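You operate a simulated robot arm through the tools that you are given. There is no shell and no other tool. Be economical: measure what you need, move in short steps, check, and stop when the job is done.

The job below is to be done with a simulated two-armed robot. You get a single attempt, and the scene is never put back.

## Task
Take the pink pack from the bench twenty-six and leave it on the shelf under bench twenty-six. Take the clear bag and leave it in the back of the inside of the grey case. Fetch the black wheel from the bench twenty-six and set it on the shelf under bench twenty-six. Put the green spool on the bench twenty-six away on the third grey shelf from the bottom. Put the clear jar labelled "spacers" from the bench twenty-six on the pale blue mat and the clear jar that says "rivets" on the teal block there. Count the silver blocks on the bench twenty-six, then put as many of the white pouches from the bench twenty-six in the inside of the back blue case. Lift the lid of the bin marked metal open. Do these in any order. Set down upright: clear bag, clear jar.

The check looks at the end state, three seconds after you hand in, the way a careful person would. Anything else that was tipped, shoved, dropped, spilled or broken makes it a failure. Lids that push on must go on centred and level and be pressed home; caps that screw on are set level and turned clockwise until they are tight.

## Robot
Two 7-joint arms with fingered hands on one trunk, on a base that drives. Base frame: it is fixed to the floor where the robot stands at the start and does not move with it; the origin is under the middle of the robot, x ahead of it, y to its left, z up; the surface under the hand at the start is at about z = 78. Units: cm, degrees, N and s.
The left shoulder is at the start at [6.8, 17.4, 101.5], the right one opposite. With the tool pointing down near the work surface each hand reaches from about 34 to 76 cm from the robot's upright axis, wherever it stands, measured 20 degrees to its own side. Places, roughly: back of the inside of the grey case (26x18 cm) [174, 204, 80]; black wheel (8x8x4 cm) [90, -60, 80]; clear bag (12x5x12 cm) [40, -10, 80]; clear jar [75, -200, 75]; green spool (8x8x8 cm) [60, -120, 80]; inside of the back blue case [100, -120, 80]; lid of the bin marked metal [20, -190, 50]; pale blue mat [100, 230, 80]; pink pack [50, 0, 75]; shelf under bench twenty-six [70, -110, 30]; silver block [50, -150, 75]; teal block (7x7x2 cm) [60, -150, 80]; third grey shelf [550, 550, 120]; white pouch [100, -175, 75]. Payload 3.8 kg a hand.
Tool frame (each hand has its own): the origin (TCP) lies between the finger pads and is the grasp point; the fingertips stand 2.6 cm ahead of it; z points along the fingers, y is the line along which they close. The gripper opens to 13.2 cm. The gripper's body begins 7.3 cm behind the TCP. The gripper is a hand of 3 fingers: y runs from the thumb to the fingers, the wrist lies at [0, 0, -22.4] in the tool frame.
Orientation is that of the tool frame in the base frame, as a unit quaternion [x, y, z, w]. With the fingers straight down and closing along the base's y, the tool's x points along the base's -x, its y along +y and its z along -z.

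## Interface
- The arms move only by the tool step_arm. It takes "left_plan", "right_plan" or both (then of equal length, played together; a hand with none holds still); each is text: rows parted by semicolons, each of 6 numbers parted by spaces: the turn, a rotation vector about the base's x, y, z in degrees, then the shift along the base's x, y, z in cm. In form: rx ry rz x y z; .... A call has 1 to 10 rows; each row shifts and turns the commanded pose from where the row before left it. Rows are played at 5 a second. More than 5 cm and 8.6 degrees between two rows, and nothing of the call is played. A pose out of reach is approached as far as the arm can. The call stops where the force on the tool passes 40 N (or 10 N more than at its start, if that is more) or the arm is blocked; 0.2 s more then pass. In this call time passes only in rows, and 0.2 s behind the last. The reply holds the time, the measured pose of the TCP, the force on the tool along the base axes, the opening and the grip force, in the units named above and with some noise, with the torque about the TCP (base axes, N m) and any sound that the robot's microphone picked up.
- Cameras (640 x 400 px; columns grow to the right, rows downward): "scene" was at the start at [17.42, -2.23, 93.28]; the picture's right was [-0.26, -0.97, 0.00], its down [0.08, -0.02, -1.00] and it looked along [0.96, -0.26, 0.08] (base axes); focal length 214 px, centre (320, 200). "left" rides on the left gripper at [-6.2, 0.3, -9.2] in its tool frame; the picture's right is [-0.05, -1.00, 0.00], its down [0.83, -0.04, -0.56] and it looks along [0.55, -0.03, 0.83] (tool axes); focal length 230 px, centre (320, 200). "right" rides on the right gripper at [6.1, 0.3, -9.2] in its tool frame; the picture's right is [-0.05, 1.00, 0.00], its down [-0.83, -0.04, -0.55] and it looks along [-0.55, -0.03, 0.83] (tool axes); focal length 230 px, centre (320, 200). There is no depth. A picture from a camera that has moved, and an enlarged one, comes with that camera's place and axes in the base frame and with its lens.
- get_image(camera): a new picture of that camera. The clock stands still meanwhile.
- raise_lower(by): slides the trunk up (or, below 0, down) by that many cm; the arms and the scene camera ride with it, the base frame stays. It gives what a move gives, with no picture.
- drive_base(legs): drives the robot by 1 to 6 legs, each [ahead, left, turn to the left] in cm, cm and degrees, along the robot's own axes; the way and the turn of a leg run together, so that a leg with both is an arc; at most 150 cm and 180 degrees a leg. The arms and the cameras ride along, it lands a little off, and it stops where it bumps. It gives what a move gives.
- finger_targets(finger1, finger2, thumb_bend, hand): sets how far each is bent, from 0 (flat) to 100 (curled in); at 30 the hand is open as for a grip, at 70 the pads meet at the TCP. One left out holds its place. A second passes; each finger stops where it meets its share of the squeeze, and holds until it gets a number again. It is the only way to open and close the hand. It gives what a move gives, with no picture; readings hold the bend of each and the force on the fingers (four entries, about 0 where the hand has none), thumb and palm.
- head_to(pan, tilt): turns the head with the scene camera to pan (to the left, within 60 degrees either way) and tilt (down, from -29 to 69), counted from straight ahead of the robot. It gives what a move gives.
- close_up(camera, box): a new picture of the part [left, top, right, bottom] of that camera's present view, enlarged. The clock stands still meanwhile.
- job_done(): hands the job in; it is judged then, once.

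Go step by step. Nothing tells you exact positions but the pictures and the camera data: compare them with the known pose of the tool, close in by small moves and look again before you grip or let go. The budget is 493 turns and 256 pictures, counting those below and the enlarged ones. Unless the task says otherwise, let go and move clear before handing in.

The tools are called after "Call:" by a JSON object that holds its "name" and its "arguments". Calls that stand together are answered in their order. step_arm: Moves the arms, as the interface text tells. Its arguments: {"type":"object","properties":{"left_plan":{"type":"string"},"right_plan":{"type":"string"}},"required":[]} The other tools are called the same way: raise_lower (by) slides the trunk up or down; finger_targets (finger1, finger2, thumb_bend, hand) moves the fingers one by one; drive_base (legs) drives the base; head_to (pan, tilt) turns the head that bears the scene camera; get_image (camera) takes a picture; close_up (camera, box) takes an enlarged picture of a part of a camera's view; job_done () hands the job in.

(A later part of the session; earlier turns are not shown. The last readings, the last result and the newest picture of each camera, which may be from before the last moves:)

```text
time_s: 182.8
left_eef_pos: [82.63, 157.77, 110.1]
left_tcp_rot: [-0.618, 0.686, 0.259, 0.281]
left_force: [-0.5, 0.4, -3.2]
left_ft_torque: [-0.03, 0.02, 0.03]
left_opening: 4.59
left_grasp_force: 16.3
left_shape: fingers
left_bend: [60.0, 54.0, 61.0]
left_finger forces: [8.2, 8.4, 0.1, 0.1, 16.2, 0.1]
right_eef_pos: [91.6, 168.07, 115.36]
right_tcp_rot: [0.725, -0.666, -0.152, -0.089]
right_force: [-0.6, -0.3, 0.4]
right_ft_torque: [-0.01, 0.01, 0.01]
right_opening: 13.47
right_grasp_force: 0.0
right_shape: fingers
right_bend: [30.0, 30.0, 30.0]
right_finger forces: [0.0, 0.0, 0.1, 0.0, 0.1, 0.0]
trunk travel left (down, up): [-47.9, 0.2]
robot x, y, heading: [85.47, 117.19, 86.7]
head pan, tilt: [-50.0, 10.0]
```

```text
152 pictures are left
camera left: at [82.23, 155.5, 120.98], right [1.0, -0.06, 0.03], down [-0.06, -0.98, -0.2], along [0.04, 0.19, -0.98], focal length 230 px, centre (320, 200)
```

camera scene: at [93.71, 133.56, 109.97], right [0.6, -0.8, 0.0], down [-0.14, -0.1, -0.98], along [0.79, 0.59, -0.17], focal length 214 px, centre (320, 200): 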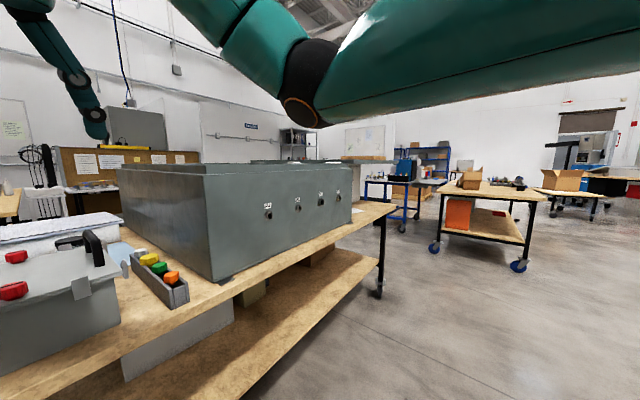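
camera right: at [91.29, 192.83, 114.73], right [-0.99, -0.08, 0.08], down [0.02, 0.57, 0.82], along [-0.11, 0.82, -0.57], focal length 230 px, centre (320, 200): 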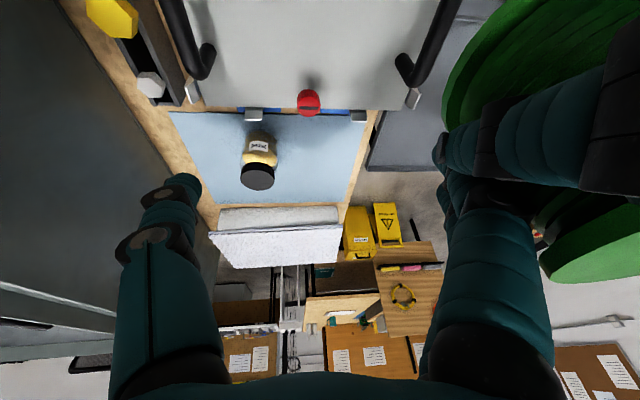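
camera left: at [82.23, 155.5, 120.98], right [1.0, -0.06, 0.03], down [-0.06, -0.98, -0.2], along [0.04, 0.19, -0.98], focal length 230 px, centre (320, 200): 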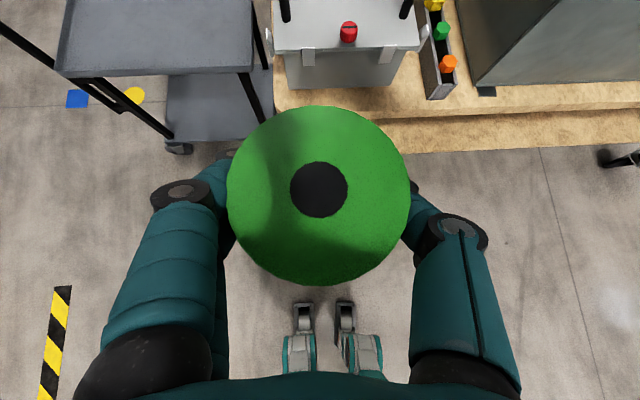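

The spool is still secure. Next is the grey shelf unit at about (550, 550); I'll go around the right end of bench 2 via x≈325.

Call:
{"name": "drive_base", "arguments": {"legs": [[0, 0, 3.3], [0, -120, 0], [0, -120, 0], [130, 0, 0]]}}

Call:
{"name": "head_to", "arguments": {"pan": -30, "tilt": 10}}

Call:
{"name": "get_image", "arguments": {"camera": "scene"}}

```text
time_s: 210.3
left_eef_pos: [314.21, 289.46, 110.15]
left_tcp_rot: [-0.645, 0.662, 0.271, 0.271]
left_force: [-0.5, -0.1, -3.3]
left_ft_torque: [-0.01, 0.02, 0.02]
left_opening: 4.6
left_grasp_force: 17.0
left_shape: fingers
left_bend: [60.0, 54.0, 61.0]
left_finger forces: [8.2, 8.3, 0.0, 0.0, 16.1, 0.0]
right_eef_pos: [322.3, 300.39, 115.36]
right_tcp_rot: [0.751, -0.636, -0.154, -0.083]
right_force: [-0.7, -0.1, -0.5]
right_ft_torque: [0.01, 0.0, -0.03]
right_opening: 13.42
right_grasp_force: 0.0
right_shape: fingers
right_bend: [30.0, 30.0, 30.0]
right_finger forces: [0.0, 0.1, 0.0, 0.1, 0.0, 0.0]
trunk travel left (down, up): [-47.9, 0.2]
robot x, y, heading: [320.23, 249.26, 91.2]
head pan, tilt: [-50.0, 10.0]
```

```text
time_s: 211.1
left_eef_pos: [314.16, 289.35, 110.14]
left_tcp_rot: [-0.646, 0.661, 0.271, 0.269]
left_force: [-0.2, 0.3, -3.4]
left_ft_torque: [0.02, 0.03, 0.02]
left_opening: 4.62
left_grasp_force: 16.6
left_shape: fingers
left_bend: [60.0, 54.0, 61.0]
left_finger forces: [8.2, 8.4, 0.1, 0.0, 16.1, 0.0]
right_eef_pos: [322.29, 300.56, 115.41]
right_tcp_rot: [0.752, -0.636, -0.154, -0.083]
right_force: [-0.6, 0.0, -0.6]
right_ft_torque: [0.0, 0.01, 0.01]
right_opening: 13.47
right_grasp_force: 0.0
right_shape: fingers
right_bend: [30.0, 30.0, 30.0]
right_finger forces: [0.1, 0.1, 0.0, 0.0, 0.0, 0.0]
trunk travel left (down, up): [-47.9, 0.2]
robot x, y, heading: [320.42, 249.13, 91.3]
head pan, tilt: [-30.0, 10.0]
```

```text
151 pictures are left
camera scene: at [324.67, 268.23, 109.98], right [0.88, -0.48, 0.0], down [-0.08, -0.15, -0.98], along [0.47, 0.86, -0.17], focal length 214 px, centre (320, 200)
```

scene: 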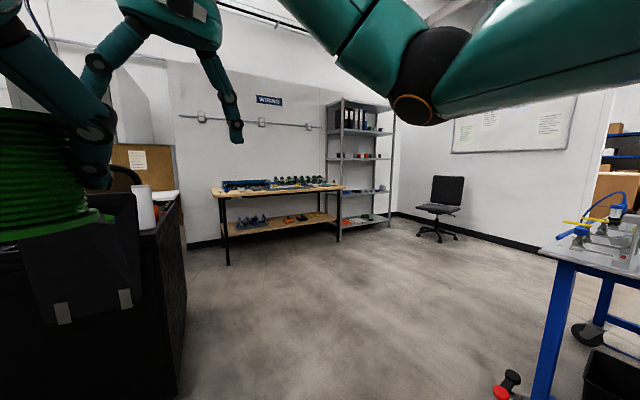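

A cabinet lies ahead-left and a blue table to the right, leaving a lane at x≈378. The grey shelf front runs near y≈515, x 486–600. I'll go via that lane.

Call:
{"name": "drive_base", "arguments": {"legs": [[0, -60, 0], [0, 0, -1.3], [150, 0, 0], [0, -150, 0]]}}

Call:
{"name": "head_to", "arguments": {"pan": 0, "tilt": 5}}

Call:
{"name": "get_image", "arguments": {"camera": "scene"}}

```text
time_s: 237.1
left_eef_pos: [527.9, 437.09, 110.19]
left_tcp_rot: [-0.636, 0.67, 0.267, 0.274]
left_force: [0.1, 0.0, -3.1]
left_ft_torque: [-0.02, -0.01, 0.0]
left_opening: 4.58
left_grasp_force: 16.3
left_shape: fingers
left_bend: [60.0, 54.0, 61.0]
left_finger forces: [8.2, 8.3, 0.1, 0.1, 16.0, 0.0]
right_eef_pos: [536.4, 447.84, 115.27]
right_tcp_rot: [0.741, -0.648, -0.152, -0.085]
right_force: [0.4, 0.6, 0.1]
right_ft_torque: [-0.03, 0.02, 0.02]
right_opening: 13.45
right_grasp_force: 0.1
right_shape: fingers
right_bend: [30.0, 30.0, 30.0]
right_finger forces: [0.1, 0.0, 0.0, 0.1, 0.1, 0.0]
trunk travel left (down, up): [-47.9, 0.2]
robot x, y, heading: [533.05, 396.59, 89.5]
head pan, tilt: [-30.0, 10.0]
```

```text
time_s: 238.1
left_eef_pos: [527.87, 437.17, 110.19]
left_tcp_rot: [-0.635, 0.671, 0.267, 0.274]
left_force: [0.9, -0.1, -2.3]
left_ft_torque: [-0.01, -0.02, 0.01]
left_opening: 4.62
left_grasp_force: 16.4
left_shape: fingers
left_bend: [60.0, 54.0, 61.0]
left_finger forces: [8.2, 8.4, 0.0, 0.1, 16.0, 0.0]
right_eef_pos: [536.58, 447.97, 115.34]
right_tcp_rot: [0.741, -0.648, -0.153, -0.086]
right_force: [0.7, 0.7, 0.1]
right_ft_torque: [-0.01, 0.02, 0.02]
right_opening: 13.44
right_grasp_force: 0.0
right_shape: fingers
right_bend: [30.0, 30.0, 30.0]
right_finger forces: [0.1, 0.1, 0.0, 0.1, 0.0, 0.1]
trunk travel left (down, up): [-47.9, 0.2]
robot x, y, heading: [532.67, 396.86, 89.4]
head pan, tilt: [0.0, 5.0]
```

```text
150 pictures are left
camera scene: at [533.18, 416.81, 110.78], right [1.0, -0.01, 0.0], down [0.0, -0.09, -1.0], along [0.01, 1.0, -0.09], focal length 214 px, centre (320, 200)
```

scene: 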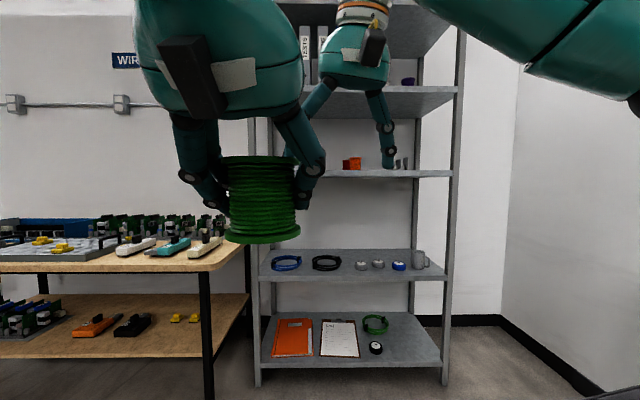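

The third shelf is at about z 113. I'll move the right hand aside to see it fully, and raise the spool.

Call:
{"name": "step_arm", "arguments": {"right_plan": "0 0 0 4 -2 0; 0 0 0 4 -2 0; 0 0 0 4 -2 0; 0 0 0 4 -2 0; 0 0 0 4 -2 0; 0 0 0 4 -2 0", "left_plan": "0 0 0 -1 -1 3; 0 0 0 -1 -1 3; 0 0 0 -1 -1 3; 0 0 0 -1 -1 3; 0 0 0 -1 -1 3; 0 0 0 -1 -1 3"}}

Call:
{"name": "get_image", "arguments": {"camera": "scene"}}

```text
time_s: 239.5
left_eef_pos: [521.96, 430.95, 128.35]
left_tcp_rot: [-0.634, 0.671, 0.268, 0.276]
left_force: [-0.2, -0.5, -3.2]
left_ft_torque: [0.02, -0.01, 0.02]
left_opening: 4.59
left_grasp_force: 15.5
left_shape: fingers
left_bend: [60.0, 54.0, 61.0]
left_finger forces: [7.9, 8.3, 0.0, 0.1, 16.0, 0.0]
right_eef_pos: [560.61, 435.8, 115.52]
right_tcp_rot: [0.741, -0.647, -0.155, -0.086]
right_force: [0.4, 0.3, -0.7]
right_ft_torque: [0.01, 0.02, -0.01]
right_opening: 13.44
right_grasp_force: 0.0
right_shape: fingers
right_bend: [30.0, 30.0, 30.0]
right_finger forces: [0.0, 0.0, 0.0, 0.0, 0.1, 0.0]
trunk travel left (down, up): [-47.9, 0.2]
robot x, y, heading: [532.93, 397.0, 89.5]
head pan, tilt: [0.0, 5.0]
```

```text
149 pictures are left
camera scene: at [533.25, 416.64, 110.84], right [1.0, -0.01, 0.0], down [0.0, -0.09, -1.0], along [0.01, 1.0, -0.09], focal length 214 px, centre (320, 200)
```

scene: 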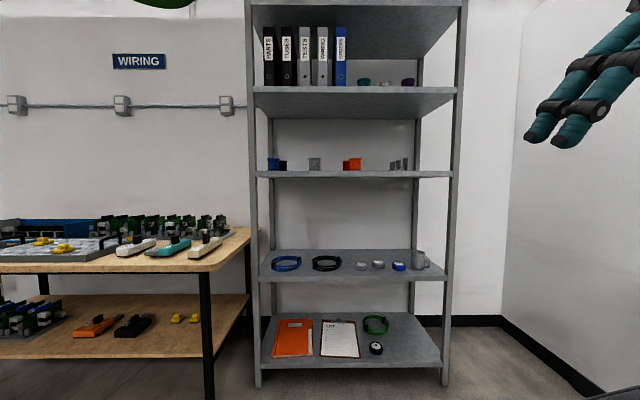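

I count the third shelf from the bottom at about z 116, with small items on it. There's a free spot near x≈541 at the front; I'll drive closer.

Call:
{"name": "drive_base", "arguments": {"legs": [[0, -16, 0], [45, 0, 0]]}}

Call:
{"name": "get_image", "arguments": {"camera": "scene"}}

Call:
{"name": "get_image", "arguments": {"camera": "left"}}

```text
time_s: 243.8
left_eef_pos: [538.17, 475.44, 128.24]
left_tcp_rot: [-0.634, 0.672, 0.267, 0.275]
left_force: [0.2, 0.1, -3.1]
left_ft_torque: [0.02, 0.0, -0.03]
left_opening: 4.61
left_grasp_force: 16.5
left_shape: fingers
left_bend: [60.0, 54.0, 61.0]
left_finger forces: [8.1, 8.4, 0.0, 0.1, 16.1, 0.0]
right_eef_pos: [576.72, 480.14, 115.43]
right_tcp_rot: [0.741, -0.648, -0.154, -0.086]
right_force: [-0.8, 0.1, 0.2]
right_ft_torque: [-0.01, 0.0, -0.02]
right_opening: 13.46
right_grasp_force: 0.0
right_shape: fingers
right_bend: [30.0, 30.0, 30.0]
right_finger forces: [0.0, 0.0, 0.1, 0.0, 0.0, 0.0]
trunk travel left (down, up): [-47.9, 0.2]
robot x, y, heading: [548.72, 441.56, 89.2]
head pan, tilt: [0.0, 5.0]
```

```text
148 pictures are left
camera scene: at [549.38, 461.2, 110.79], right [1.0, -0.01, 0.0], down [0.0, -0.09, -1.0], along [0.01, 1.0, -0.09], focal length 214 px, centre (320, 200)
```

scene: 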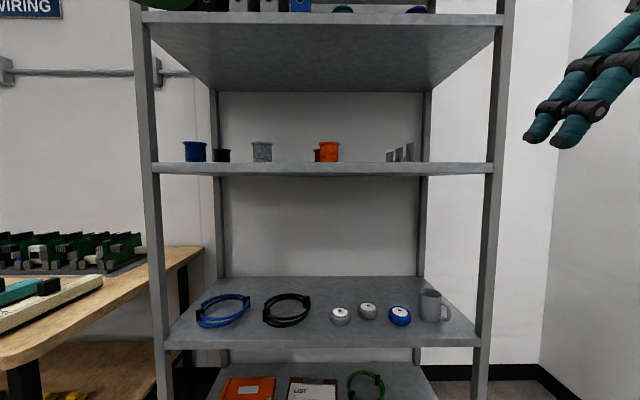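

```text
147 pictures are left
camera left: at [537.85, 473.29, 139.03], right [1.0, -0.02, 0.03], down [-0.01, -0.98, -0.2], along [0.03, 0.2, -0.98], focal length 230 px, centre (320, 200)
```

left: 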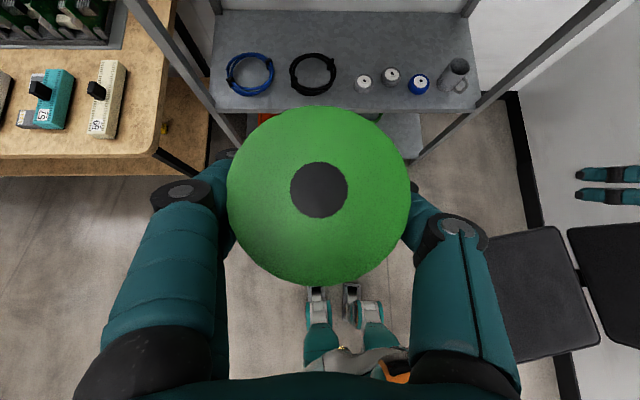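

Call:
{"name": "drive_base", "arguments": {"legs": [[27, 0, 0]]}}

Call:
{"name": "step_arm", "arguments": {"left_plan": "0 0 0 0.2 3.5 -0.3; 0 0 0 0.2 3.5 -0.3; 0 0 0 0.2 3.5 -0.3; 0 0 0 0.2 3.5 -0.3"}}

Call:
{"name": "get_image", "arguments": {"camera": "left"}}

Call:
{"name": "get_image", "arguments": {"camera": "scene"}}

```text
time_s: 245.7
left_eef_pos: [538.55, 502.43, 128.15]
left_tcp_rot: [-0.634, 0.672, 0.267, 0.275]
left_force: [0.2, 0.5, -2.9]
left_ft_torque: [0.0, 0.0, 0.0]
left_opening: 4.59
left_grasp_force: 16.6
left_shape: fingers
left_bend: [60.0, 54.0, 61.0]
left_finger forces: [7.9, 8.3, 0.0, 0.1, 16.2, 0.1]
right_eef_pos: [577.06, 506.95, 115.54]
right_tcp_rot: [0.741, -0.648, -0.153, -0.086]
right_force: [-0.1, 0.1, -1.0]
right_ft_torque: [-0.03, 0.0, 0.05]
right_opening: 13.44
right_grasp_force: 0.1
right_shape: fingers
right_bend: [30.0, 30.0, 30.0]
right_finger forces: [0.1, 0.0, 0.0, 0.0, 0.0, 0.0]
trunk travel left (down, up): [-47.9, 0.2]
robot x, y, heading: [549.19, 468.02, 89.3]
head pan, tilt: [0.0, 5.0]
```

```text
time_s: 246.7
left_eef_pos: [539.26, 516.46, 126.94]
left_tcp_rot: [-0.633, 0.673, 0.266, 0.275]
left_force: [-0.6, -0.2, -3.7]
left_ft_torque: [0.02, -0.01, -0.04]
left_opening: 4.58
left_grasp_force: 16.2
left_shape: fingers
left_bend: [60.0, 54.0, 61.0]
left_finger forces: [7.9, 8.3, 0.0, 0.0, 16.1, 0.0]
right_eef_pos: [577.08, 507.02, 115.45]
right_tcp_rot: [0.74, -0.65, -0.153, -0.085]
right_force: [0.0, -0.4, -0.2]
right_ft_torque: [0.0, 0.04, -0.01]
right_opening: 13.45
right_grasp_force: 0.1
right_shape: fingers
right_bend: [30.0, 30.0, 30.0]
right_finger forces: [0.1, 0.1, 0.0, 0.1, 0.0, 0.1]
trunk travel left (down, up): [-47.9, 0.2]
robot x, y, heading: [549.3, 468.2, 89.3]
head pan, tilt: [0.0, 5.0]
```

```text
146 pictures are left
camera left: at [539.04, 514.32, 137.77], right [1.0, -0.02, 0.03], down [-0.01, -0.98, -0.19], along [0.03, 0.19, -0.98], focal length 230 px, centre (320, 200)
```

left: 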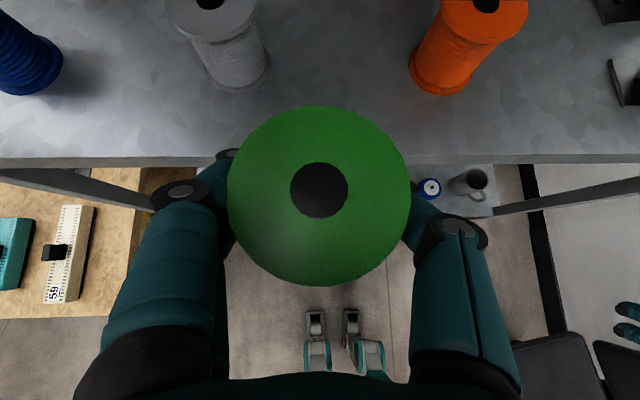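

```text
145 pictures are left
camera scene: at [549.74, 488.08, 110.76], right [1.0, -0.01, 0.0], down [0.0, -0.09, -1.0], along [0.01, 1.0, -0.09], focal length 214 px, centre (320, 200)
```

scene: 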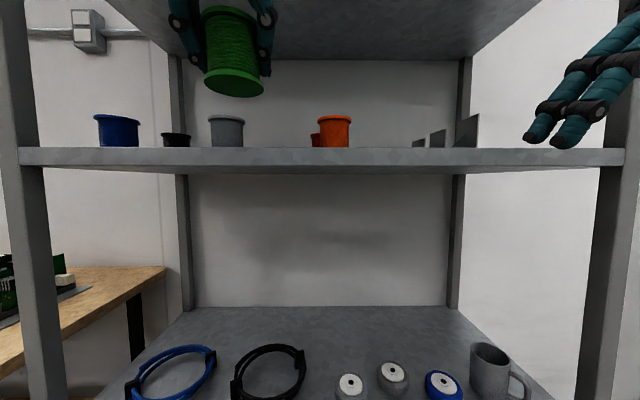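

The other items are spools standing at y≥531, x 528–535 and 550–556. I'll put this one between them, close to the front edge at (542, 527.5).

Call:
{"name": "step_arm", "arguments": {"left_plan": "0 0 0 1 4 0; 0 0 0 1 4 0; 0 0 0 0.7 3 -1; 0 0 0 0 0 -2; 0 0 0 0 0 -1.5"}}

Call:
{"name": "get_image", "arguments": {"camera": "left"}}

Call:
{"name": "get_image", "arguments": {"camera": "scene"}}

```text
time_s: 247.9
left_eef_pos: [542.03, 527.46, 122.48]
left_tcp_rot: [-0.634, 0.672, 0.266, 0.274]
left_force: [0.3, 0.4, -3.2]
left_ft_torque: [0.0, 0.02, -0.01]
left_opening: 4.61
left_grasp_force: 16.0
left_shape: fingers
left_bend: [60.0, 54.0, 61.0]
left_finger forces: [7.9, 8.2, 0.1, 0.1, 15.9, 0.0]
right_eef_pos: [577.11, 506.94, 115.51]
right_tcp_rot: [0.74, -0.65, -0.153, -0.086]
right_force: [0.4, 0.2, -1.4]
right_ft_torque: [0.0, 0.05, 0.0]
right_opening: 13.46
right_grasp_force: 0.1
right_shape: fingers
right_bend: [30.0, 30.0, 30.0]
right_finger forces: [0.1, 0.1, 0.1, 0.0, 0.0, 0.0]
trunk travel left (down, up): [-47.9, 0.2]
robot x, y, heading: [549.47, 468.04, 89.3]
head pan, tilt: [0.0, 5.0]
```

```text
144 pictures are left
camera left: at [541.7, 525.21, 133.33], right [1.0, -0.02, 0.03], down [-0.01, -0.98, -0.2], along [0.03, 0.2, -0.98], focal length 230 px, centre (320, 200)
```

left: 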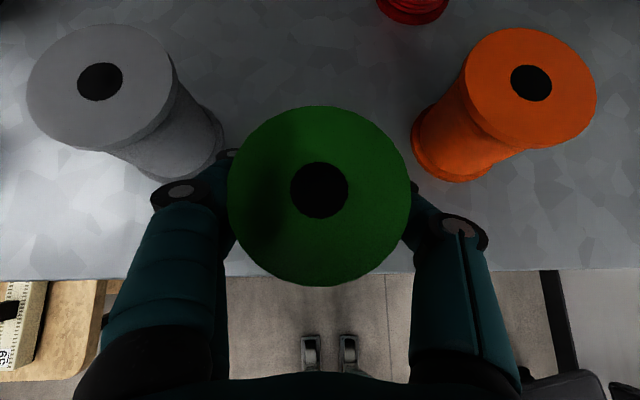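

```text
143 pictures are left
camera scene: at [549.74, 488.04, 110.78], right [1.0, -0.01, 0.0], down [0.0, -0.09, -1.0], along [0.01, 1.0, -0.09], focal length 214 px, centre (320, 200)
```

scene: 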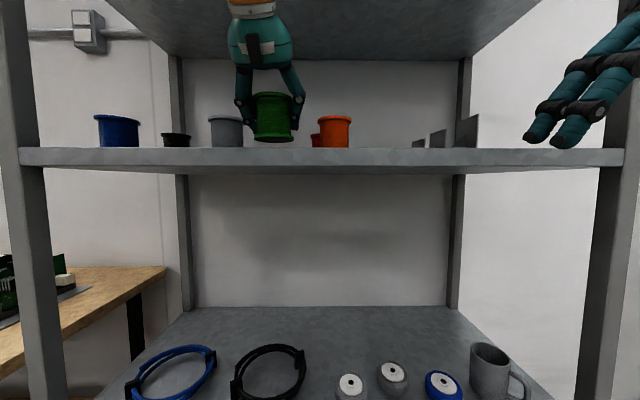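

Call:
{"name": "step_arm", "arguments": {"left_plan": "0 0 0 0 -0.6 -1; 0 0 0 0 0 -0.5; 0 0 0 0 0 -0.3; 0 0 0 0 0 -0.3"}}

```text
time_s: 248.9
left_eef_pos: [541.95, 526.79, 120.52]
left_tcp_rot: [-0.633, 0.671, 0.267, 0.277]
left_force: [1.7, 1.6, 1.8]
left_ft_torque: [0.0, 0.12, -0.02]
left_opening: 4.58
left_grasp_force: 16.4
left_shape: fingers
left_bend: [60.0, 54.0, 61.0]
left_finger forces: [7.6, 8.5, 0.0, 0.1, 16.3, 0.1]
right_eef_pos: [577.14, 507.01, 115.49]
right_tcp_rot: [0.739, -0.65, -0.154, -0.085]
right_force: [0.2, 0.2, 0.5]
right_ft_torque: [0.0, 0.0, 0.02]
right_opening: 13.48
right_grasp_force: 0.1
right_shape: fingers
right_bend: [30.0, 30.0, 30.0]
right_finger forces: [0.1, 0.0, 0.0, 0.0, 0.0, 0.0]
trunk travel left (down, up): [-47.9, 0.2]
robot x, y, heading: [549.55, 468.04, 89.2]
head pan, tilt: [0.0, 5.0]
```

It's touching down. I'll open part way.

Call:
{"name": "finger_targets", "arguments": {"hand": "left", "finger1": 46, "finger2": 44, "thumb_bend": 46}}

Call:
{"name": "get_image", "arguments": {"camera": "left"}}

Call:
{"name": "get_image", "arguments": {"camera": "scene"}}

```text
time_s: 249.9
left_eef_pos: [542.05, 526.66, 120.27]
left_tcp_rot: [-0.634, 0.672, 0.267, 0.275]
left_force: [0.3, -0.1, -0.3]
left_ft_torque: [0.02, -0.03, -0.02]
left_opening: 8.04
left_grasp_force: 0.0
left_shape: fingers
left_bend: [46.0, 44.0, 46.0]
left_finger forces: [0.0, 0.0, 0.1, 0.0, 0.0, 0.0]
right_eef_pos: [577.12, 507.0, 115.29]
right_tcp_rot: [0.74, -0.65, -0.153, -0.085]
right_force: [-0.2, 0.2, -1.1]
right_ft_torque: [0.01, 0.04, 0.0]
right_opening: 13.46
right_grasp_force: 0.0
right_shape: fingers
right_bend: [30.0, 30.0, 30.0]
right_finger forces: [0.0, 0.0, 0.0, 0.0, 0.0, 0.0]
trunk travel left (down, up): [-47.9, 0.2]
robot x, y, heading: [549.65, 467.99, 89.3]
head pan, tilt: [0.0, 5.0]
```

```text
142 pictures are left
camera left: at [541.73, 524.57, 131.18], right [1.0, -0.02, 0.03], down [-0.01, -0.98, -0.2], along [0.03, 0.2, -0.98], focal length 230 px, centre (320, 200)
```

left: 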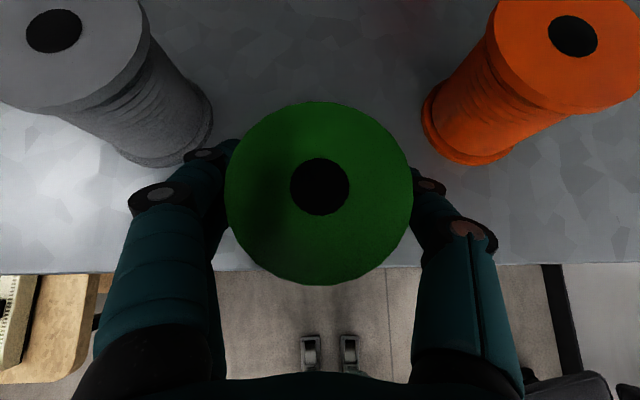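

```text
141 pictures are left
camera scene: at [549.74, 488.0, 110.79], right [1.0, -0.01, 0.0], down [0.0, -0.09, -1.0], along [0.01, 1.0, -0.09], focal length 214 px, centre (320, 200)
```

scene: 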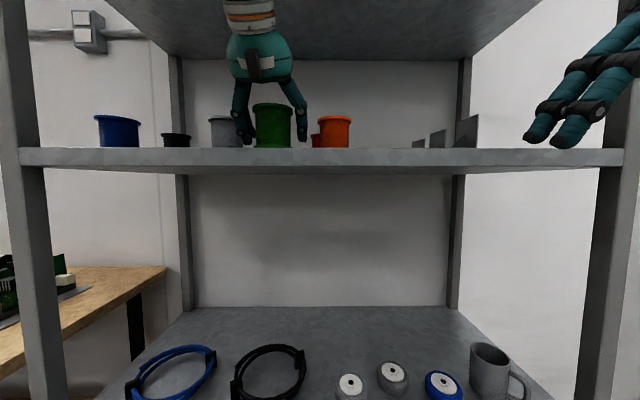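

The spool stands free. I'll withdraw along the fingers' axis.

Call:
{"name": "step_arm", "arguments": {"left_plan": "0 0 0 0 -0.8 0.8; 0 0 0 0 -1.5 1.5; 0 0 0 0 -2 2; 0 0 0 0 -3 2.5; 0 0 0 0 -4 2; 0 0 0 0 -4.5 0; 0 0 0 0 -4.5 0; 0 0 0 0 -4.5 0"}}

Call:
{"name": "get_image", "arguments": {"camera": "scene"}}

Call:
{"name": "get_image", "arguments": {"camera": "left"}}

```text
time_s: 251.7
left_eef_pos: [541.93, 501.88, 129.18]
left_tcp_rot: [-0.634, 0.671, 0.267, 0.275]
left_force: [0.9, -0.1, 0.2]
left_ft_torque: [0.03, 0.02, -0.03]
left_opening: 8.09
left_grasp_force: 0.1
left_shape: fingers
left_bend: [46.0, 44.0, 46.0]
left_finger forces: [0.0, 0.0, 0.0, 0.0, 0.0, 0.1]
right_eef_pos: [577.17, 506.99, 115.6]
right_tcp_rot: [0.74, -0.649, -0.154, -0.087]
right_force: [0.3, -0.4, 0.1]
right_ft_torque: [0.01, 0.01, -0.01]
right_opening: 13.47
right_grasp_force: 0.0
right_shape: fingers
right_bend: [30.0, 30.0, 30.0]
right_finger forces: [0.0, 0.0, 0.1, 0.1, 0.0, 0.0]
trunk travel left (down, up): [-47.9, 0.2]
robot x, y, heading: [549.24, 468.29, 89.5]
head pan, tilt: [0.0, 5.0]
```

```text
140 pictures are left
camera scene: at [549.76, 487.93, 110.81], right [1.0, -0.01, 0.0], down [0.0, -0.09, -1.0], along [0.01, 1.0, -0.09], focal length 214 px, centre (320, 200)
```

scene: 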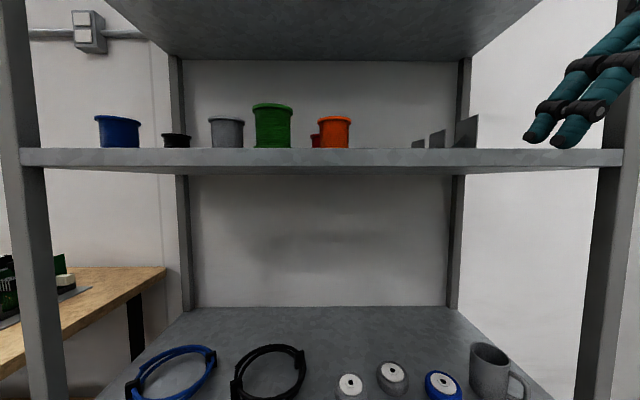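

```text
139 pictures are left
camera left: at [541.6, 499.69, 140.05], right [1.0, -0.02, 0.03], down [-0.01, -0.98, -0.2], along [0.03, 0.2, -0.98], focal length 230 px, centre (320, 200)
```

left: 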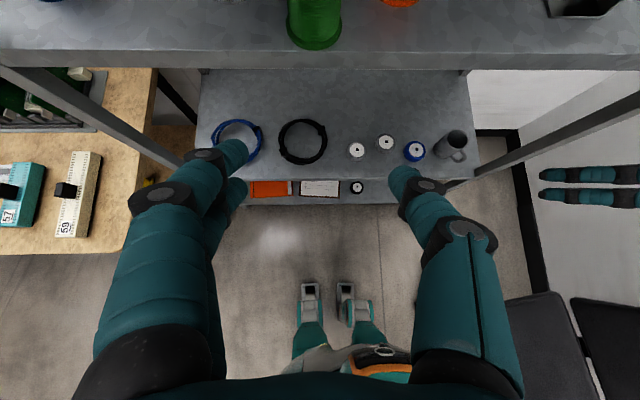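

The spool stands on the third shelf. I'll drive back along the same lane toward the far side of bench 26.

Call:
{"name": "drive_base", "arguments": {"legs": [[-70, 0, 0], [0, 150, 0], [0, 21, 0], [-150, 0, 0], [0, 52, 0], [-125, 0, 0]]}}

Call:
{"name": "drive_base", "arguments": {"legs": [[0, 0, 90]]}}

Call:
{"name": "head_to", "arguments": {"pan": 30, "tilt": 12}}

Call:
{"name": "get_image", "arguments": {"camera": "scene"}}

```text
time_s: 288.3
left_eef_pos: [312.27, 157.15, 129.2]
left_tcp_rot: [-0.628, 0.677, 0.264, 0.277]
left_force: [-0.4, -0.1, -0.6]
left_ft_torque: [-0.01, 0.01, 0.02]
left_opening: 8.07
left_grasp_force: 0.1
left_shape: fingers
left_bend: [46.0, 44.0, 46.0]
left_finger forces: [0.1, 0.0, 0.1, 0.0, 0.1, 0.1]
right_eef_pos: [347.63, 161.34, 115.46]
right_tcp_rot: [0.734, -0.656, -0.152, -0.086]
right_force: [-0.1, 0.5, 0.1]
right_ft_torque: [-0.01, 0.03, -0.02]
right_opening: 13.41
right_grasp_force: 0.0
right_shape: fingers
right_bend: [30.0, 30.0, 30.0]
right_finger forces: [0.0, 0.0, 0.0, 0.0, 0.0, 0.0]
trunk travel left (down, up): [-47.9, 0.2]
robot x, y, heading: [318.96, 122.79, 88.1]
head pan, tilt: [0.0, 5.0]
```

```text
time_s: 292.5
left_eef_pos: [284.88, 116.13, 129.13]
left_tcp_rot: [0.923, -0.038, -0.383, -0.01]
left_force: [0.2, 0.2, -0.7]
left_ft_torque: [0.0, 0.0, 0.01]
left_opening: 8.05
left_grasp_force: 0.1
left_shape: fingers
left_bend: [46.0, 44.0, 46.0]
left_finger forces: [0.0, 0.0, 0.0, 0.1, 0.0, 0.0]
right_eef_pos: [280.78, 151.61, 115.58]
right_tcp_rot: [0.983, 0.054, -0.17, 0.046]
right_force: [0.1, 0.8, 0.3]
right_ft_torque: [-0.03, 0.02, 0.01]
right_opening: 13.46
right_grasp_force: 0.1
right_shape: fingers
right_bend: [30.0, 30.0, 30.0]
right_finger forces: [0.0, 0.0, 0.0, 0.0, 0.0, 0.0]
trunk travel left (down, up): [-47.9, 0.2]
robot x, y, heading: [319.18, 122.62, 177.9]
head pan, tilt: [0.0, 5.0]
```

```text
time_s: 293.4
left_eef_pos: [284.81, 116.1, 129.37]
left_tcp_rot: [0.923, -0.038, -0.383, -0.01]
left_force: [-0.4, 0.5, -0.6]
left_ft_torque: [0.03, 0.01, -0.01]
left_opening: 8.05
left_grasp_force: 0.0
left_shape: fingers
left_bend: [46.0, 44.0, 46.0]
left_finger forces: [0.0, 0.1, 0.0, 0.1, 0.1, 0.0]
right_eef_pos: [280.72, 151.58, 115.46]
right_tcp_rot: [0.983, 0.053, -0.17, 0.046]
right_force: [-0.1, 0.7, -0.4]
right_ft_torque: [0.01, -0.01, 0.02]
right_opening: 13.45
right_grasp_force: 0.0
right_shape: fingers
right_bend: [30.0, 30.0, 30.0]
right_finger forces: [0.0, 0.0, 0.1, 0.0, 0.0, 0.0]
trunk travel left (down, up): [-47.9, 0.2]
robot x, y, heading: [318.96, 122.93, 178.1]
head pan, tilt: [30.0, 12.0]
```

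```text
138 pictures are left
camera scene: at [300.17, 118.96, 109.66], right [-0.47, 0.88, 0.0], down [0.18, 0.1, -0.98], along [-0.86, -0.46, -0.21], focal length 214 px, centre (320, 200)
```

scene: 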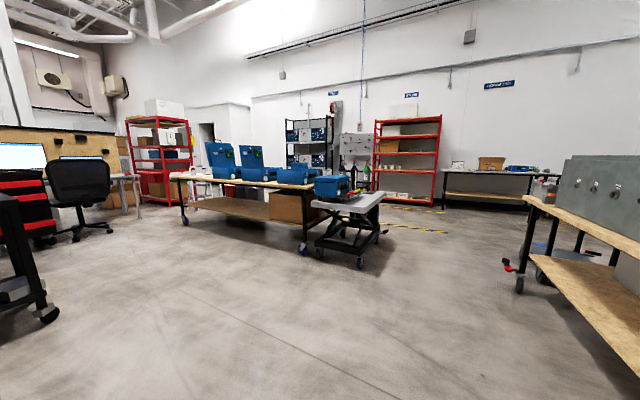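

The far side is open floor. I'll drive along it toward the pouches and rivets jar, checking midway.

Call:
{"name": "drive_base", "arguments": {"legs": [[125, 0, 2], [0, 150, 0]]}}

Call:
{"name": "head_to", "arguments": {"pan": 45, "tilt": 15}}

Call:
{"name": "get_image", "arguments": {"camera": "scene"}}

Call:
{"name": "head_to", "arguments": {"pan": 5, "tilt": 20}}

Call:
{"name": "get_image", "arguments": {"camera": "scene"}}

```text
time_s: 312.7
left_eef_pos: [160.92, -34.15, 129.14]
left_tcp_rot: [0.924, -0.014, -0.383, 0.0]
left_force: [0.1, 0.9, 0.3]
left_ft_torque: [0.04, 0.01, 0.01]
left_opening: 8.09
left_grasp_force: 0.0
left_shape: fingers
left_bend: [46.0, 44.0, 46.0]
left_finger forces: [0.1, 0.0, 0.0, 0.1, 0.0, 0.1]
right_eef_pos: [154.99, 0.94, 115.51]
right_tcp_rot: [0.981, 0.077, -0.168, 0.051]
right_force: [0.0, 0.9, 0.4]
right_ft_torque: [-0.03, 0.0, -0.01]
right_opening: 13.45
right_grasp_force: 0.1
right_shape: fingers
right_bend: [30.0, 30.0, 30.0]
right_finger forces: [0.1, 0.1, 0.0, 0.0, 0.0, 0.0]
trunk travel left (down, up): [-47.9, 0.2]
robot x, y, heading: [195.3, -25.62, -179.2]
head pan, tilt: [30.0, 12.0]
```

```text
time_s: 313.5
left_eef_pos: [160.92, -34.12, 129.08]
left_tcp_rot: [0.923, -0.015, -0.384, -0.002]
left_force: [-0.1, -0.3, 0.5]
left_ft_torque: [0.0, -0.02, -0.01]
left_opening: 8.07
left_grasp_force: 0.1
left_shape: fingers
left_bend: [46.0, 44.0, 46.0]
left_finger forces: [0.1, 0.0, 0.0, 0.0, 0.0, 0.0]
right_eef_pos: [154.97, 0.94, 115.45]
right_tcp_rot: [0.981, 0.077, -0.168, 0.05]
right_force: [0.3, -0.4, 0.6]
right_ft_torque: [0.02, 0.02, -0.01]
right_opening: 13.44
right_grasp_force: 0.0
right_shape: fingers
right_bend: [30.0, 30.0, 30.0]
right_finger forces: [0.1, 0.0, 0.1, 0.0, 0.0, 0.1]
trunk travel left (down, up): [-47.9, 0.2]
robot x, y, heading: [194.83, -25.72, -179.2]
head pan, tilt: [45.0, 15.0]
```

```text
137 pictures are left
camera scene: at [177.59, -32.58, 109.17], right [-0.72, 0.7, 0.0], down [0.18, 0.19, -0.97], along [-0.67, -0.69, -0.26], focal length 214 px, centre (320, 200)
```

scene: 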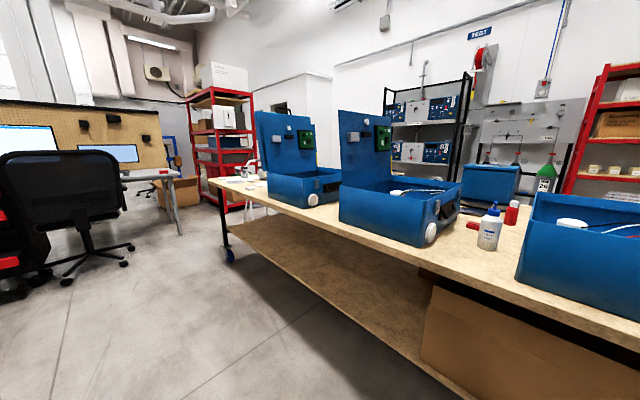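

```text
time_s: 314.6
left_eef_pos: [160.87, -34.29, 129.06]
left_tcp_rot: [0.924, -0.013, -0.382, 0.0]
left_force: [0.0, 0.4, 0.8]
left_ft_torque: [-0.01, -0.01, -0.02]
left_opening: 8.08
left_grasp_force: 0.1
left_shape: fingers
left_bend: [46.0, 44.0, 46.0]
left_finger forces: [0.1, 0.0, 0.0, 0.1, 0.0, 0.0]
right_eef_pos: [154.81, 0.93, 115.42]
right_tcp_rot: [0.981, 0.078, -0.169, 0.05]
right_force: [1.5, -0.1, 0.9]
right_ft_torque: [-0.02, 0.0, 0.0]
right_opening: 13.45
right_grasp_force: 0.1
right_shape: fingers
right_bend: [30.0, 30.0, 30.0]
right_finger forces: [0.1, 0.0, 0.1, 0.1, 0.0, 0.0]
trunk travel left (down, up): [-47.9, 0.2]
robot x, y, heading: [194.49, -25.63, -178.9]
head pan, tilt: [5.0, 20.0]
```

```text
136 pictures are left
camera scene: at [174.83, -26.85, 108.35], right [-0.1, 0.99, 0.0], down [0.34, 0.04, -0.94], along [-0.93, -0.1, -0.34], focal length 214 px, centre (320, 200)
```

scene: 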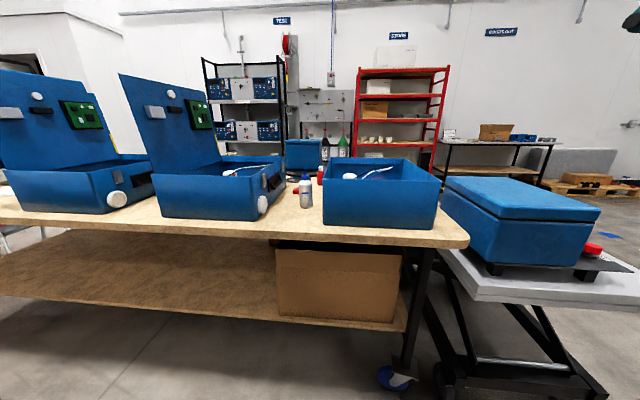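

Call:
{"name": "close_up", "arguments": {"camera": "scene", "box": [200, 150, 340, 240]}}

Call:
{"name": "drive_base", "arguments": {"legs": [[0, 75, 0], [20, 0, 0]]}}

Call:
{"name": "head_to", "arguments": {"pan": 0, "tilt": 30}}

Call:
{"name": "get_image", "arguments": {"camera": "scene"}}

Call:
{"name": "head_to", "arguments": {"pan": 45, "tilt": 25}}

Call:
{"name": "get_image", "arguments": {"camera": "scene"}}

```text
4.44 times, centred on (270, 195) of scene
camera zoom: at [174.83, -26.85, 108.35], right [-0.1, 0.99, 0.0], down [0.34, 0.04, -0.94], along [-0.93, -0.1, -0.34], focal length 953 px, centre (542, 222)
```

zoom: 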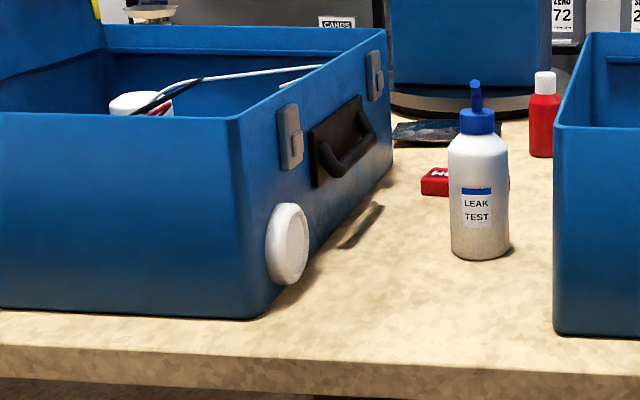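

```text
time_s: 322.8
left_eef_pos: [141.94, -109.4, 129.16]
left_tcp_rot: [0.923, -0.015, -0.384, -0.002]
left_force: [0.4, -0.5, -0.1]
left_ft_torque: [0.0, 0.03, -0.01]
left_opening: 8.09
left_grasp_force: 0.0
left_shape: fingers
left_bend: [46.0, 44.0, 46.0]
left_finger forces: [0.0, 0.0, 0.0, 0.0, 0.0, 0.1]
right_eef_pos: [135.94, -74.33, 115.55]
right_tcp_rot: [0.981, 0.077, -0.169, 0.049]
right_force: [0.3, 0.4, -0.7]
right_ft_torque: [0.02, -0.04, 0.01]
right_opening: 13.45
right_grasp_force: 0.1
right_shape: fingers
right_bend: [30.0, 30.0, 30.0]
right_finger forces: [0.1, 0.0, 0.0, 0.1, 0.0, 0.1]
trunk travel left (down, up): [-47.9, 0.2]
robot x, y, heading: [175.67, -101.04, -179.2]
head pan, tilt: [5.0, 20.0]
```

```text
time_s: 323.5
left_eef_pos: [141.91, -109.44, 129.21]
left_tcp_rot: [0.923, -0.016, -0.384, -0.002]
left_force: [-0.9, -0.4, 0.4]
left_ft_torque: [0.0, -0.04, -0.02]
left_opening: 8.05
left_grasp_force: 0.1
left_shape: fingers
left_bend: [46.0, 44.0, 46.0]
left_finger forces: [0.0, 0.0, 0.0, 0.0, 0.0, 0.1]
right_eef_pos: [136.01, -74.37, 115.54]
right_tcp_rot: [0.981, 0.077, -0.168, 0.05]
right_force: [0.4, -0.5, 0.4]
right_ft_torque: [0.02, -0.01, 0.0]
right_opening: 13.47
right_grasp_force: 0.1
right_shape: fingers
right_bend: [30.0, 30.0, 30.0]
right_finger forces: [0.0, 0.0, 0.0, 0.0, 0.1, 0.0]
trunk travel left (down, up): [-47.9, 0.2]
robot x, y, heading: [175.64, -101.39, -179.3]
head pan, tilt: [0.0, 30.0]
```

```text
134 pictures are left
camera scene: at [155.99, -101.32, 106.75], right [-0.01, 1.0, 0.0], down [0.5, 0.01, -0.87], along [-0.87, -0.01, -0.5], focal length 214 px, centre (320, 200)
```

scene: 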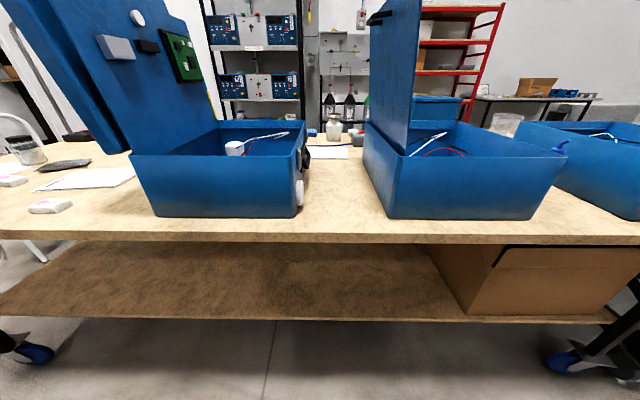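

```text
time_s: 324.6
left_eef_pos: [141.88, -109.43, 129.14]
left_tcp_rot: [0.924, -0.015, -0.383, -0.001]
left_force: [0.0, -0.1, 0.2]
left_ft_torque: [0.04, 0.0, 0.0]
left_opening: 8.06
left_grasp_force: 0.0
left_shape: fingers
left_bend: [46.0, 44.0, 46.0]
left_finger forces: [0.0, 0.1, 0.0, 0.0, 0.0, 0.0]
right_eef_pos: [136.07, -74.35, 115.41]
right_tcp_rot: [0.981, 0.077, -0.168, 0.05]
right_force: [-1.4, 1.3, 0.0]
right_ft_torque: [0.0, -0.04, 0.0]
right_opening: 13.46
right_grasp_force: 0.1
right_shape: fingers
right_bend: [30.0, 30.0, 30.0]
right_finger forces: [0.1, 0.1, 0.0, 0.0, 0.0, 0.0]
trunk travel left (down, up): [-47.9, 0.2]
robot x, y, heading: [175.69, -101.14, -179.3]
head pan, tilt: [45.0, 25.0]
```

```text
133 pictures are left
camera scene: at [158.62, -107.79, 107.54], right [-0.72, 0.7, 0.0], down [0.3, 0.3, -0.91], along [-0.63, -0.65, -0.42], focal length 214 px, centre (320, 200)
```

scene: 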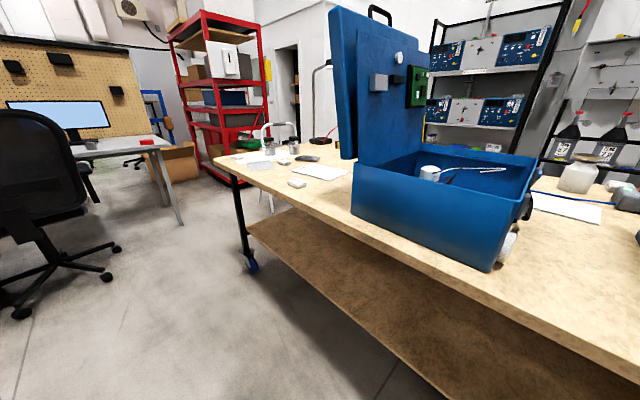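

I don't see the wheel yet; I'll do the pouches first. I'm driving to the far right corner of the bench.

Call:
{"name": "drive_base", "arguments": {"legs": [[0, 82, 0], [15, 0, -1]]}}

Call:
{"name": "head_to", "arguments": {"pan": 5, "tilt": 40}}

Call:
{"name": "get_image", "arguments": {"camera": "scene"}}

Call:
{"name": "get_image", "arguments": {"camera": "left"}}

```text
time_s: 333.1
left_eef_pos: [128.06, -190.69, 129.19]
left_tcp_rot: [0.923, -0.021, -0.385, -0.004]
left_force: [0.9, 0.3, -0.5]
left_ft_torque: [0.04, 0.0, 0.0]
left_opening: 8.06
left_grasp_force: 0.0
left_shape: fingers
left_bend: [46.0, 44.0, 46.0]
left_finger forces: [0.0, 0.0, 0.0, 0.0, 0.0, 0.0]
right_eef_pos: [122.65, -155.58, 115.59]
right_tcp_rot: [0.982, 0.07, -0.17, 0.049]
right_force: [0.2, 1.4, 0.0]
right_ft_torque: [0.02, -0.02, -0.01]
right_opening: 13.43
right_grasp_force: 0.2
right_shape: fingers
right_bend: [30.0, 30.0, 30.0]
right_finger forces: [0.1, 0.1, 0.1, 0.1, 0.0, 0.0]
trunk travel left (down, up): [-47.9, 0.2]
robot x, y, heading: [162.14, -182.71, 179.9]
head pan, tilt: [45.0, 25.0]
```

```text
time_s: 334.2
left_eef_pos: [128.01, -190.66, 129.17]
left_tcp_rot: [0.923, -0.022, -0.384, -0.005]
left_force: [0.1, 0.1, 0.0]
left_ft_torque: [-0.03, 0.03, 0.01]
left_opening: 8.08
left_grasp_force: 0.0
left_shape: fingers
left_bend: [46.0, 44.0, 46.0]
left_finger forces: [0.1, 0.0, 0.1, 0.0, 0.0, 0.1]
right_eef_pos: [122.69, -155.52, 115.51]
right_tcp_rot: [0.982, 0.071, -0.169, 0.049]
right_force: [-0.1, 0.2, -0.9]
right_ft_torque: [0.03, -0.01, 0.01]
right_opening: 13.43
right_grasp_force: 0.1
right_shape: fingers
right_bend: [30.0, 30.0, 30.0]
right_finger forces: [0.0, 0.0, 0.0, 0.0, 0.0, 0.0]
trunk travel left (down, up): [-47.9, 0.2]
robot x, y, heading: [162.08, -182.87, 179.9]
head pan, tilt: [5.0, 40.0]
```

```text
132 pictures are left
camera scene: at [142.86, -183.47, 105.21], right [-0.09, 1.0, 0.0], down [0.64, 0.06, -0.77], along [-0.76, -0.07, -0.64], focal length 214 px, centre (320, 200)
```

scene: 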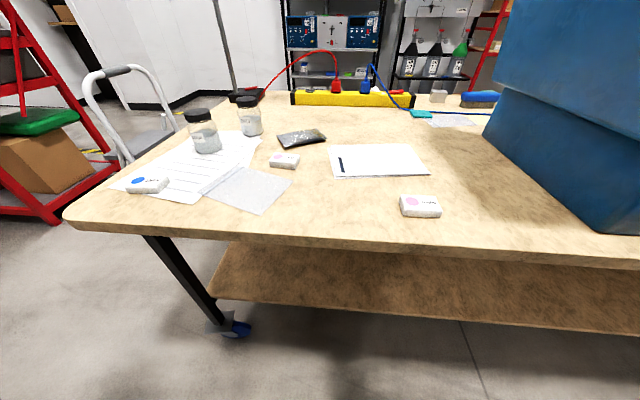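

```text
131 pictures are left
camera left: at [130.31, -191.02, 140.03], right [0.01, 1.0, 0.03], down [0.98, 0.0, -0.2], along [-0.2, 0.03, -0.98], focal length 230 px, centre (320, 200)
```

left: 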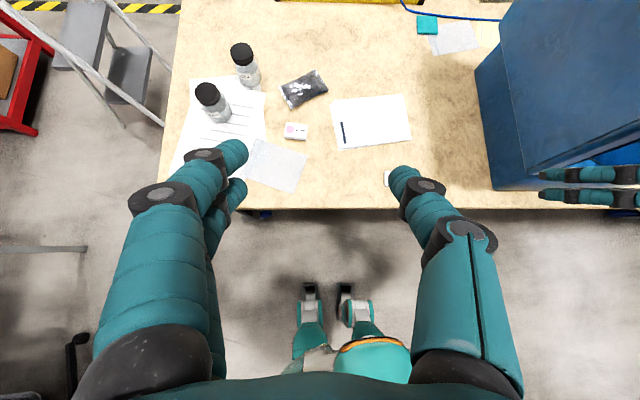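

Call:
{"name": "close_up", "arguments": {"camera": "scene", "box": [100, 80, 340, 230]}}

Call:
{"name": "close_up", "arguments": {"camera": "scene", "box": [320, 70, 560, 230]}}

```text
2.67 times, centred on (220, 155) of scene
camera zoom: at [142.86, -183.47, 105.21], right [-0.09, 1.0, 0.0], down [0.64, 0.06, -0.77], along [-0.76, -0.07, -0.64], focal length 572 px, centre (587, 320)
```

zoom: 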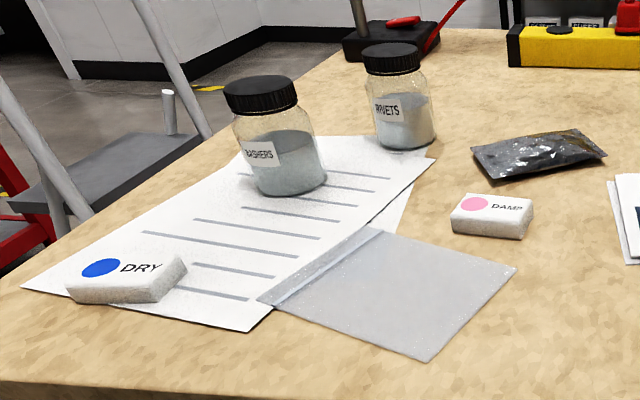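

```text
2.50 times, centred on (440, 150) of scene
camera zoom: at [142.86, -183.47, 105.21], right [-0.09, 1.0, 0.0], down [0.64, 0.06, -0.77], along [-0.76, -0.07, -0.64], focal length 536 px, centre (20, 325)
```

zoom: 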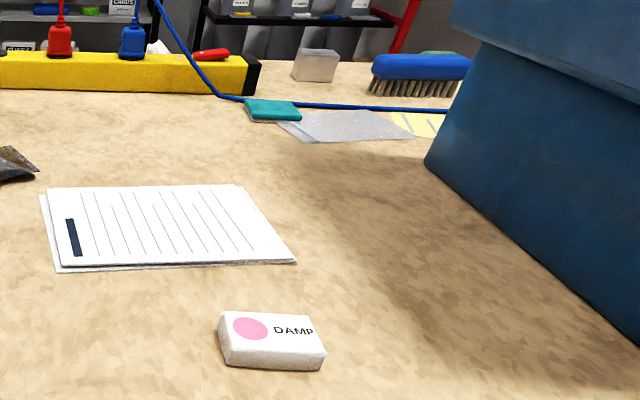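

There are three white pouches (DRY, DAMP, DAMP) and the far jar says RIVETS; the two silver blocks mean two pouches go in the case. I'll take the near DAMP pouch at about (112.7, −168) with the right hand.

Call:
{"name": "step_arm", "arguments": {"right_plan": "2.8 0 -4 -1.7 -2.1 -3; 2.8 0 -4 -1.7 -2.1 -3; 0 0 0 -1.7 -2.1 -3; 0 0 0 -1.7 -2.1 -3; 0 0 0 -1.7 -2.1 -3; 0 0 0 -1.5 -2.1 -3"}}

Call:
{"name": "get_image", "arguments": {"camera": "right"}}

Call:
{"name": "get_image", "arguments": {"camera": "scene"}}

```text
time_s: 335.6
left_eef_pos: [128.0, -190.68, 129.14]
left_tcp_rot: [0.923, -0.022, -0.383, -0.004]
left_force: [0.3, -0.3, -0.5]
left_ft_torque: [0.05, 0.01, 0.02]
left_opening: 8.06
left_grasp_force: 0.0
left_shape: fingers
left_bend: [46.0, 44.0, 46.0]
left_finger forces: [0.1, 0.0, 0.0, 0.0, 0.1, 0.0]
right_eef_pos: [112.62, -168.22, 97.55]
right_tcp_rot: [0.986, 0.01, -0.169, -0.011]
right_force: [-1.2, -0.7, -0.1]
right_ft_torque: [-0.02, 0.0, 0.03]
right_opening: 13.46
right_grasp_force: 0.1
right_shape: fingers
right_bend: [30.0, 30.0, 30.0]
right_finger forces: [0.1, 0.0, 0.1, 0.1, 0.0, 0.0]
trunk travel left (down, up): [-47.9, 0.2]
robot x, y, heading: [162.3, -182.8, 179.9]
head pan, tilt: [5.0, 40.0]
```

```text
128 pictures are left
camera right: at [121.5, -168.54, 104.06], right [-0.03, -1.0, -0.01], down [-0.6, 0.01, 0.8], along [-0.8, 0.03, -0.6], focal length 230 px, centre (320, 200)
```

right: 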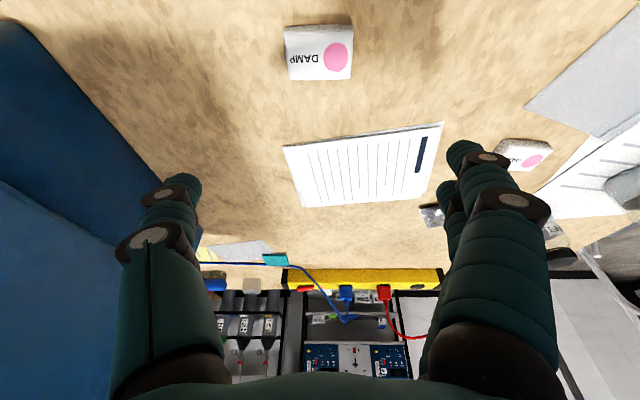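

```text
127 pictures are left
camera scene: at [142.82, -183.49, 105.2], right [-0.09, 1.0, 0.0], down [0.64, 0.06, -0.77], along [-0.76, -0.07, -0.64], focal length 214 px, centre (320, 200)
```

scene: 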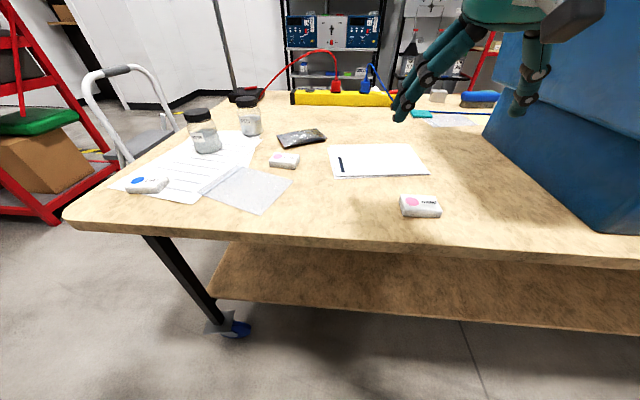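

Call:
{"name": "step_arm", "arguments": {"right_plan": "0 0 0 0 0 -4; 0 0 0 0 0 -4; 0 0 0 0 0 -4; 0 0 0 0 0 -2.5"}}

Call:
{"name": "get_image", "arguments": {"camera": "right"}}

```text
time_s: 336.6
left_eef_pos: [128.14, -190.62, 129.13]
left_tcp_rot: [0.923, -0.022, -0.383, -0.005]
left_force: [0.0, -0.2, 0.1]
left_ft_torque: [-0.02, 0.0, -0.01]
left_opening: 8.05
left_grasp_force: 0.2
left_shape: fingers
left_bend: [46.0, 44.0, 46.0]
left_finger forces: [0.0, 0.0, 0.1, 0.0, 0.0, 0.1]
right_eef_pos: [112.79, -168.06, 82.81]
right_tcp_rot: [0.986, 0.01, -0.169, -0.01]
right_force: [-0.5, 0.1, 1.1]
right_ft_torque: [-0.01, -0.01, -0.01]
right_opening: 13.45
right_grasp_force: 0.1
right_shape: fingers
right_bend: [30.0, 30.0, 30.0]
right_finger forces: [0.0, 0.1, 0.0, 0.1, 0.1, 0.0]
trunk travel left (down, up): [-47.9, 0.2]
robot x, y, heading: [162.09, -182.1, 180.0]
head pan, tilt: [5.0, 40.0]
```

```text
126 pictures are left
camera right: at [121.56, -168.39, 89.38], right [-0.03, -1.0, -0.01], down [-0.6, 0.01, 0.8], along [-0.8, 0.03, -0.6], focal length 230 px, centre (320, 200)
```

right: 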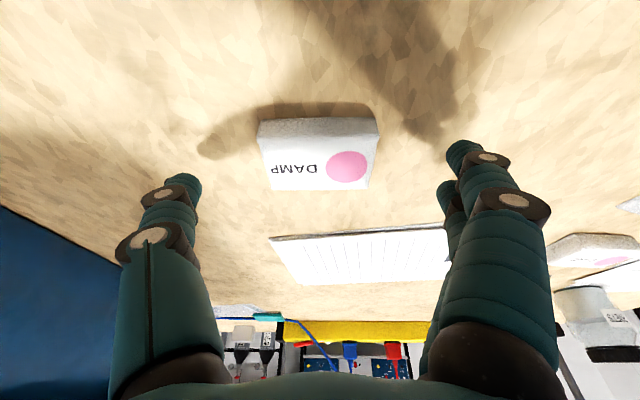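

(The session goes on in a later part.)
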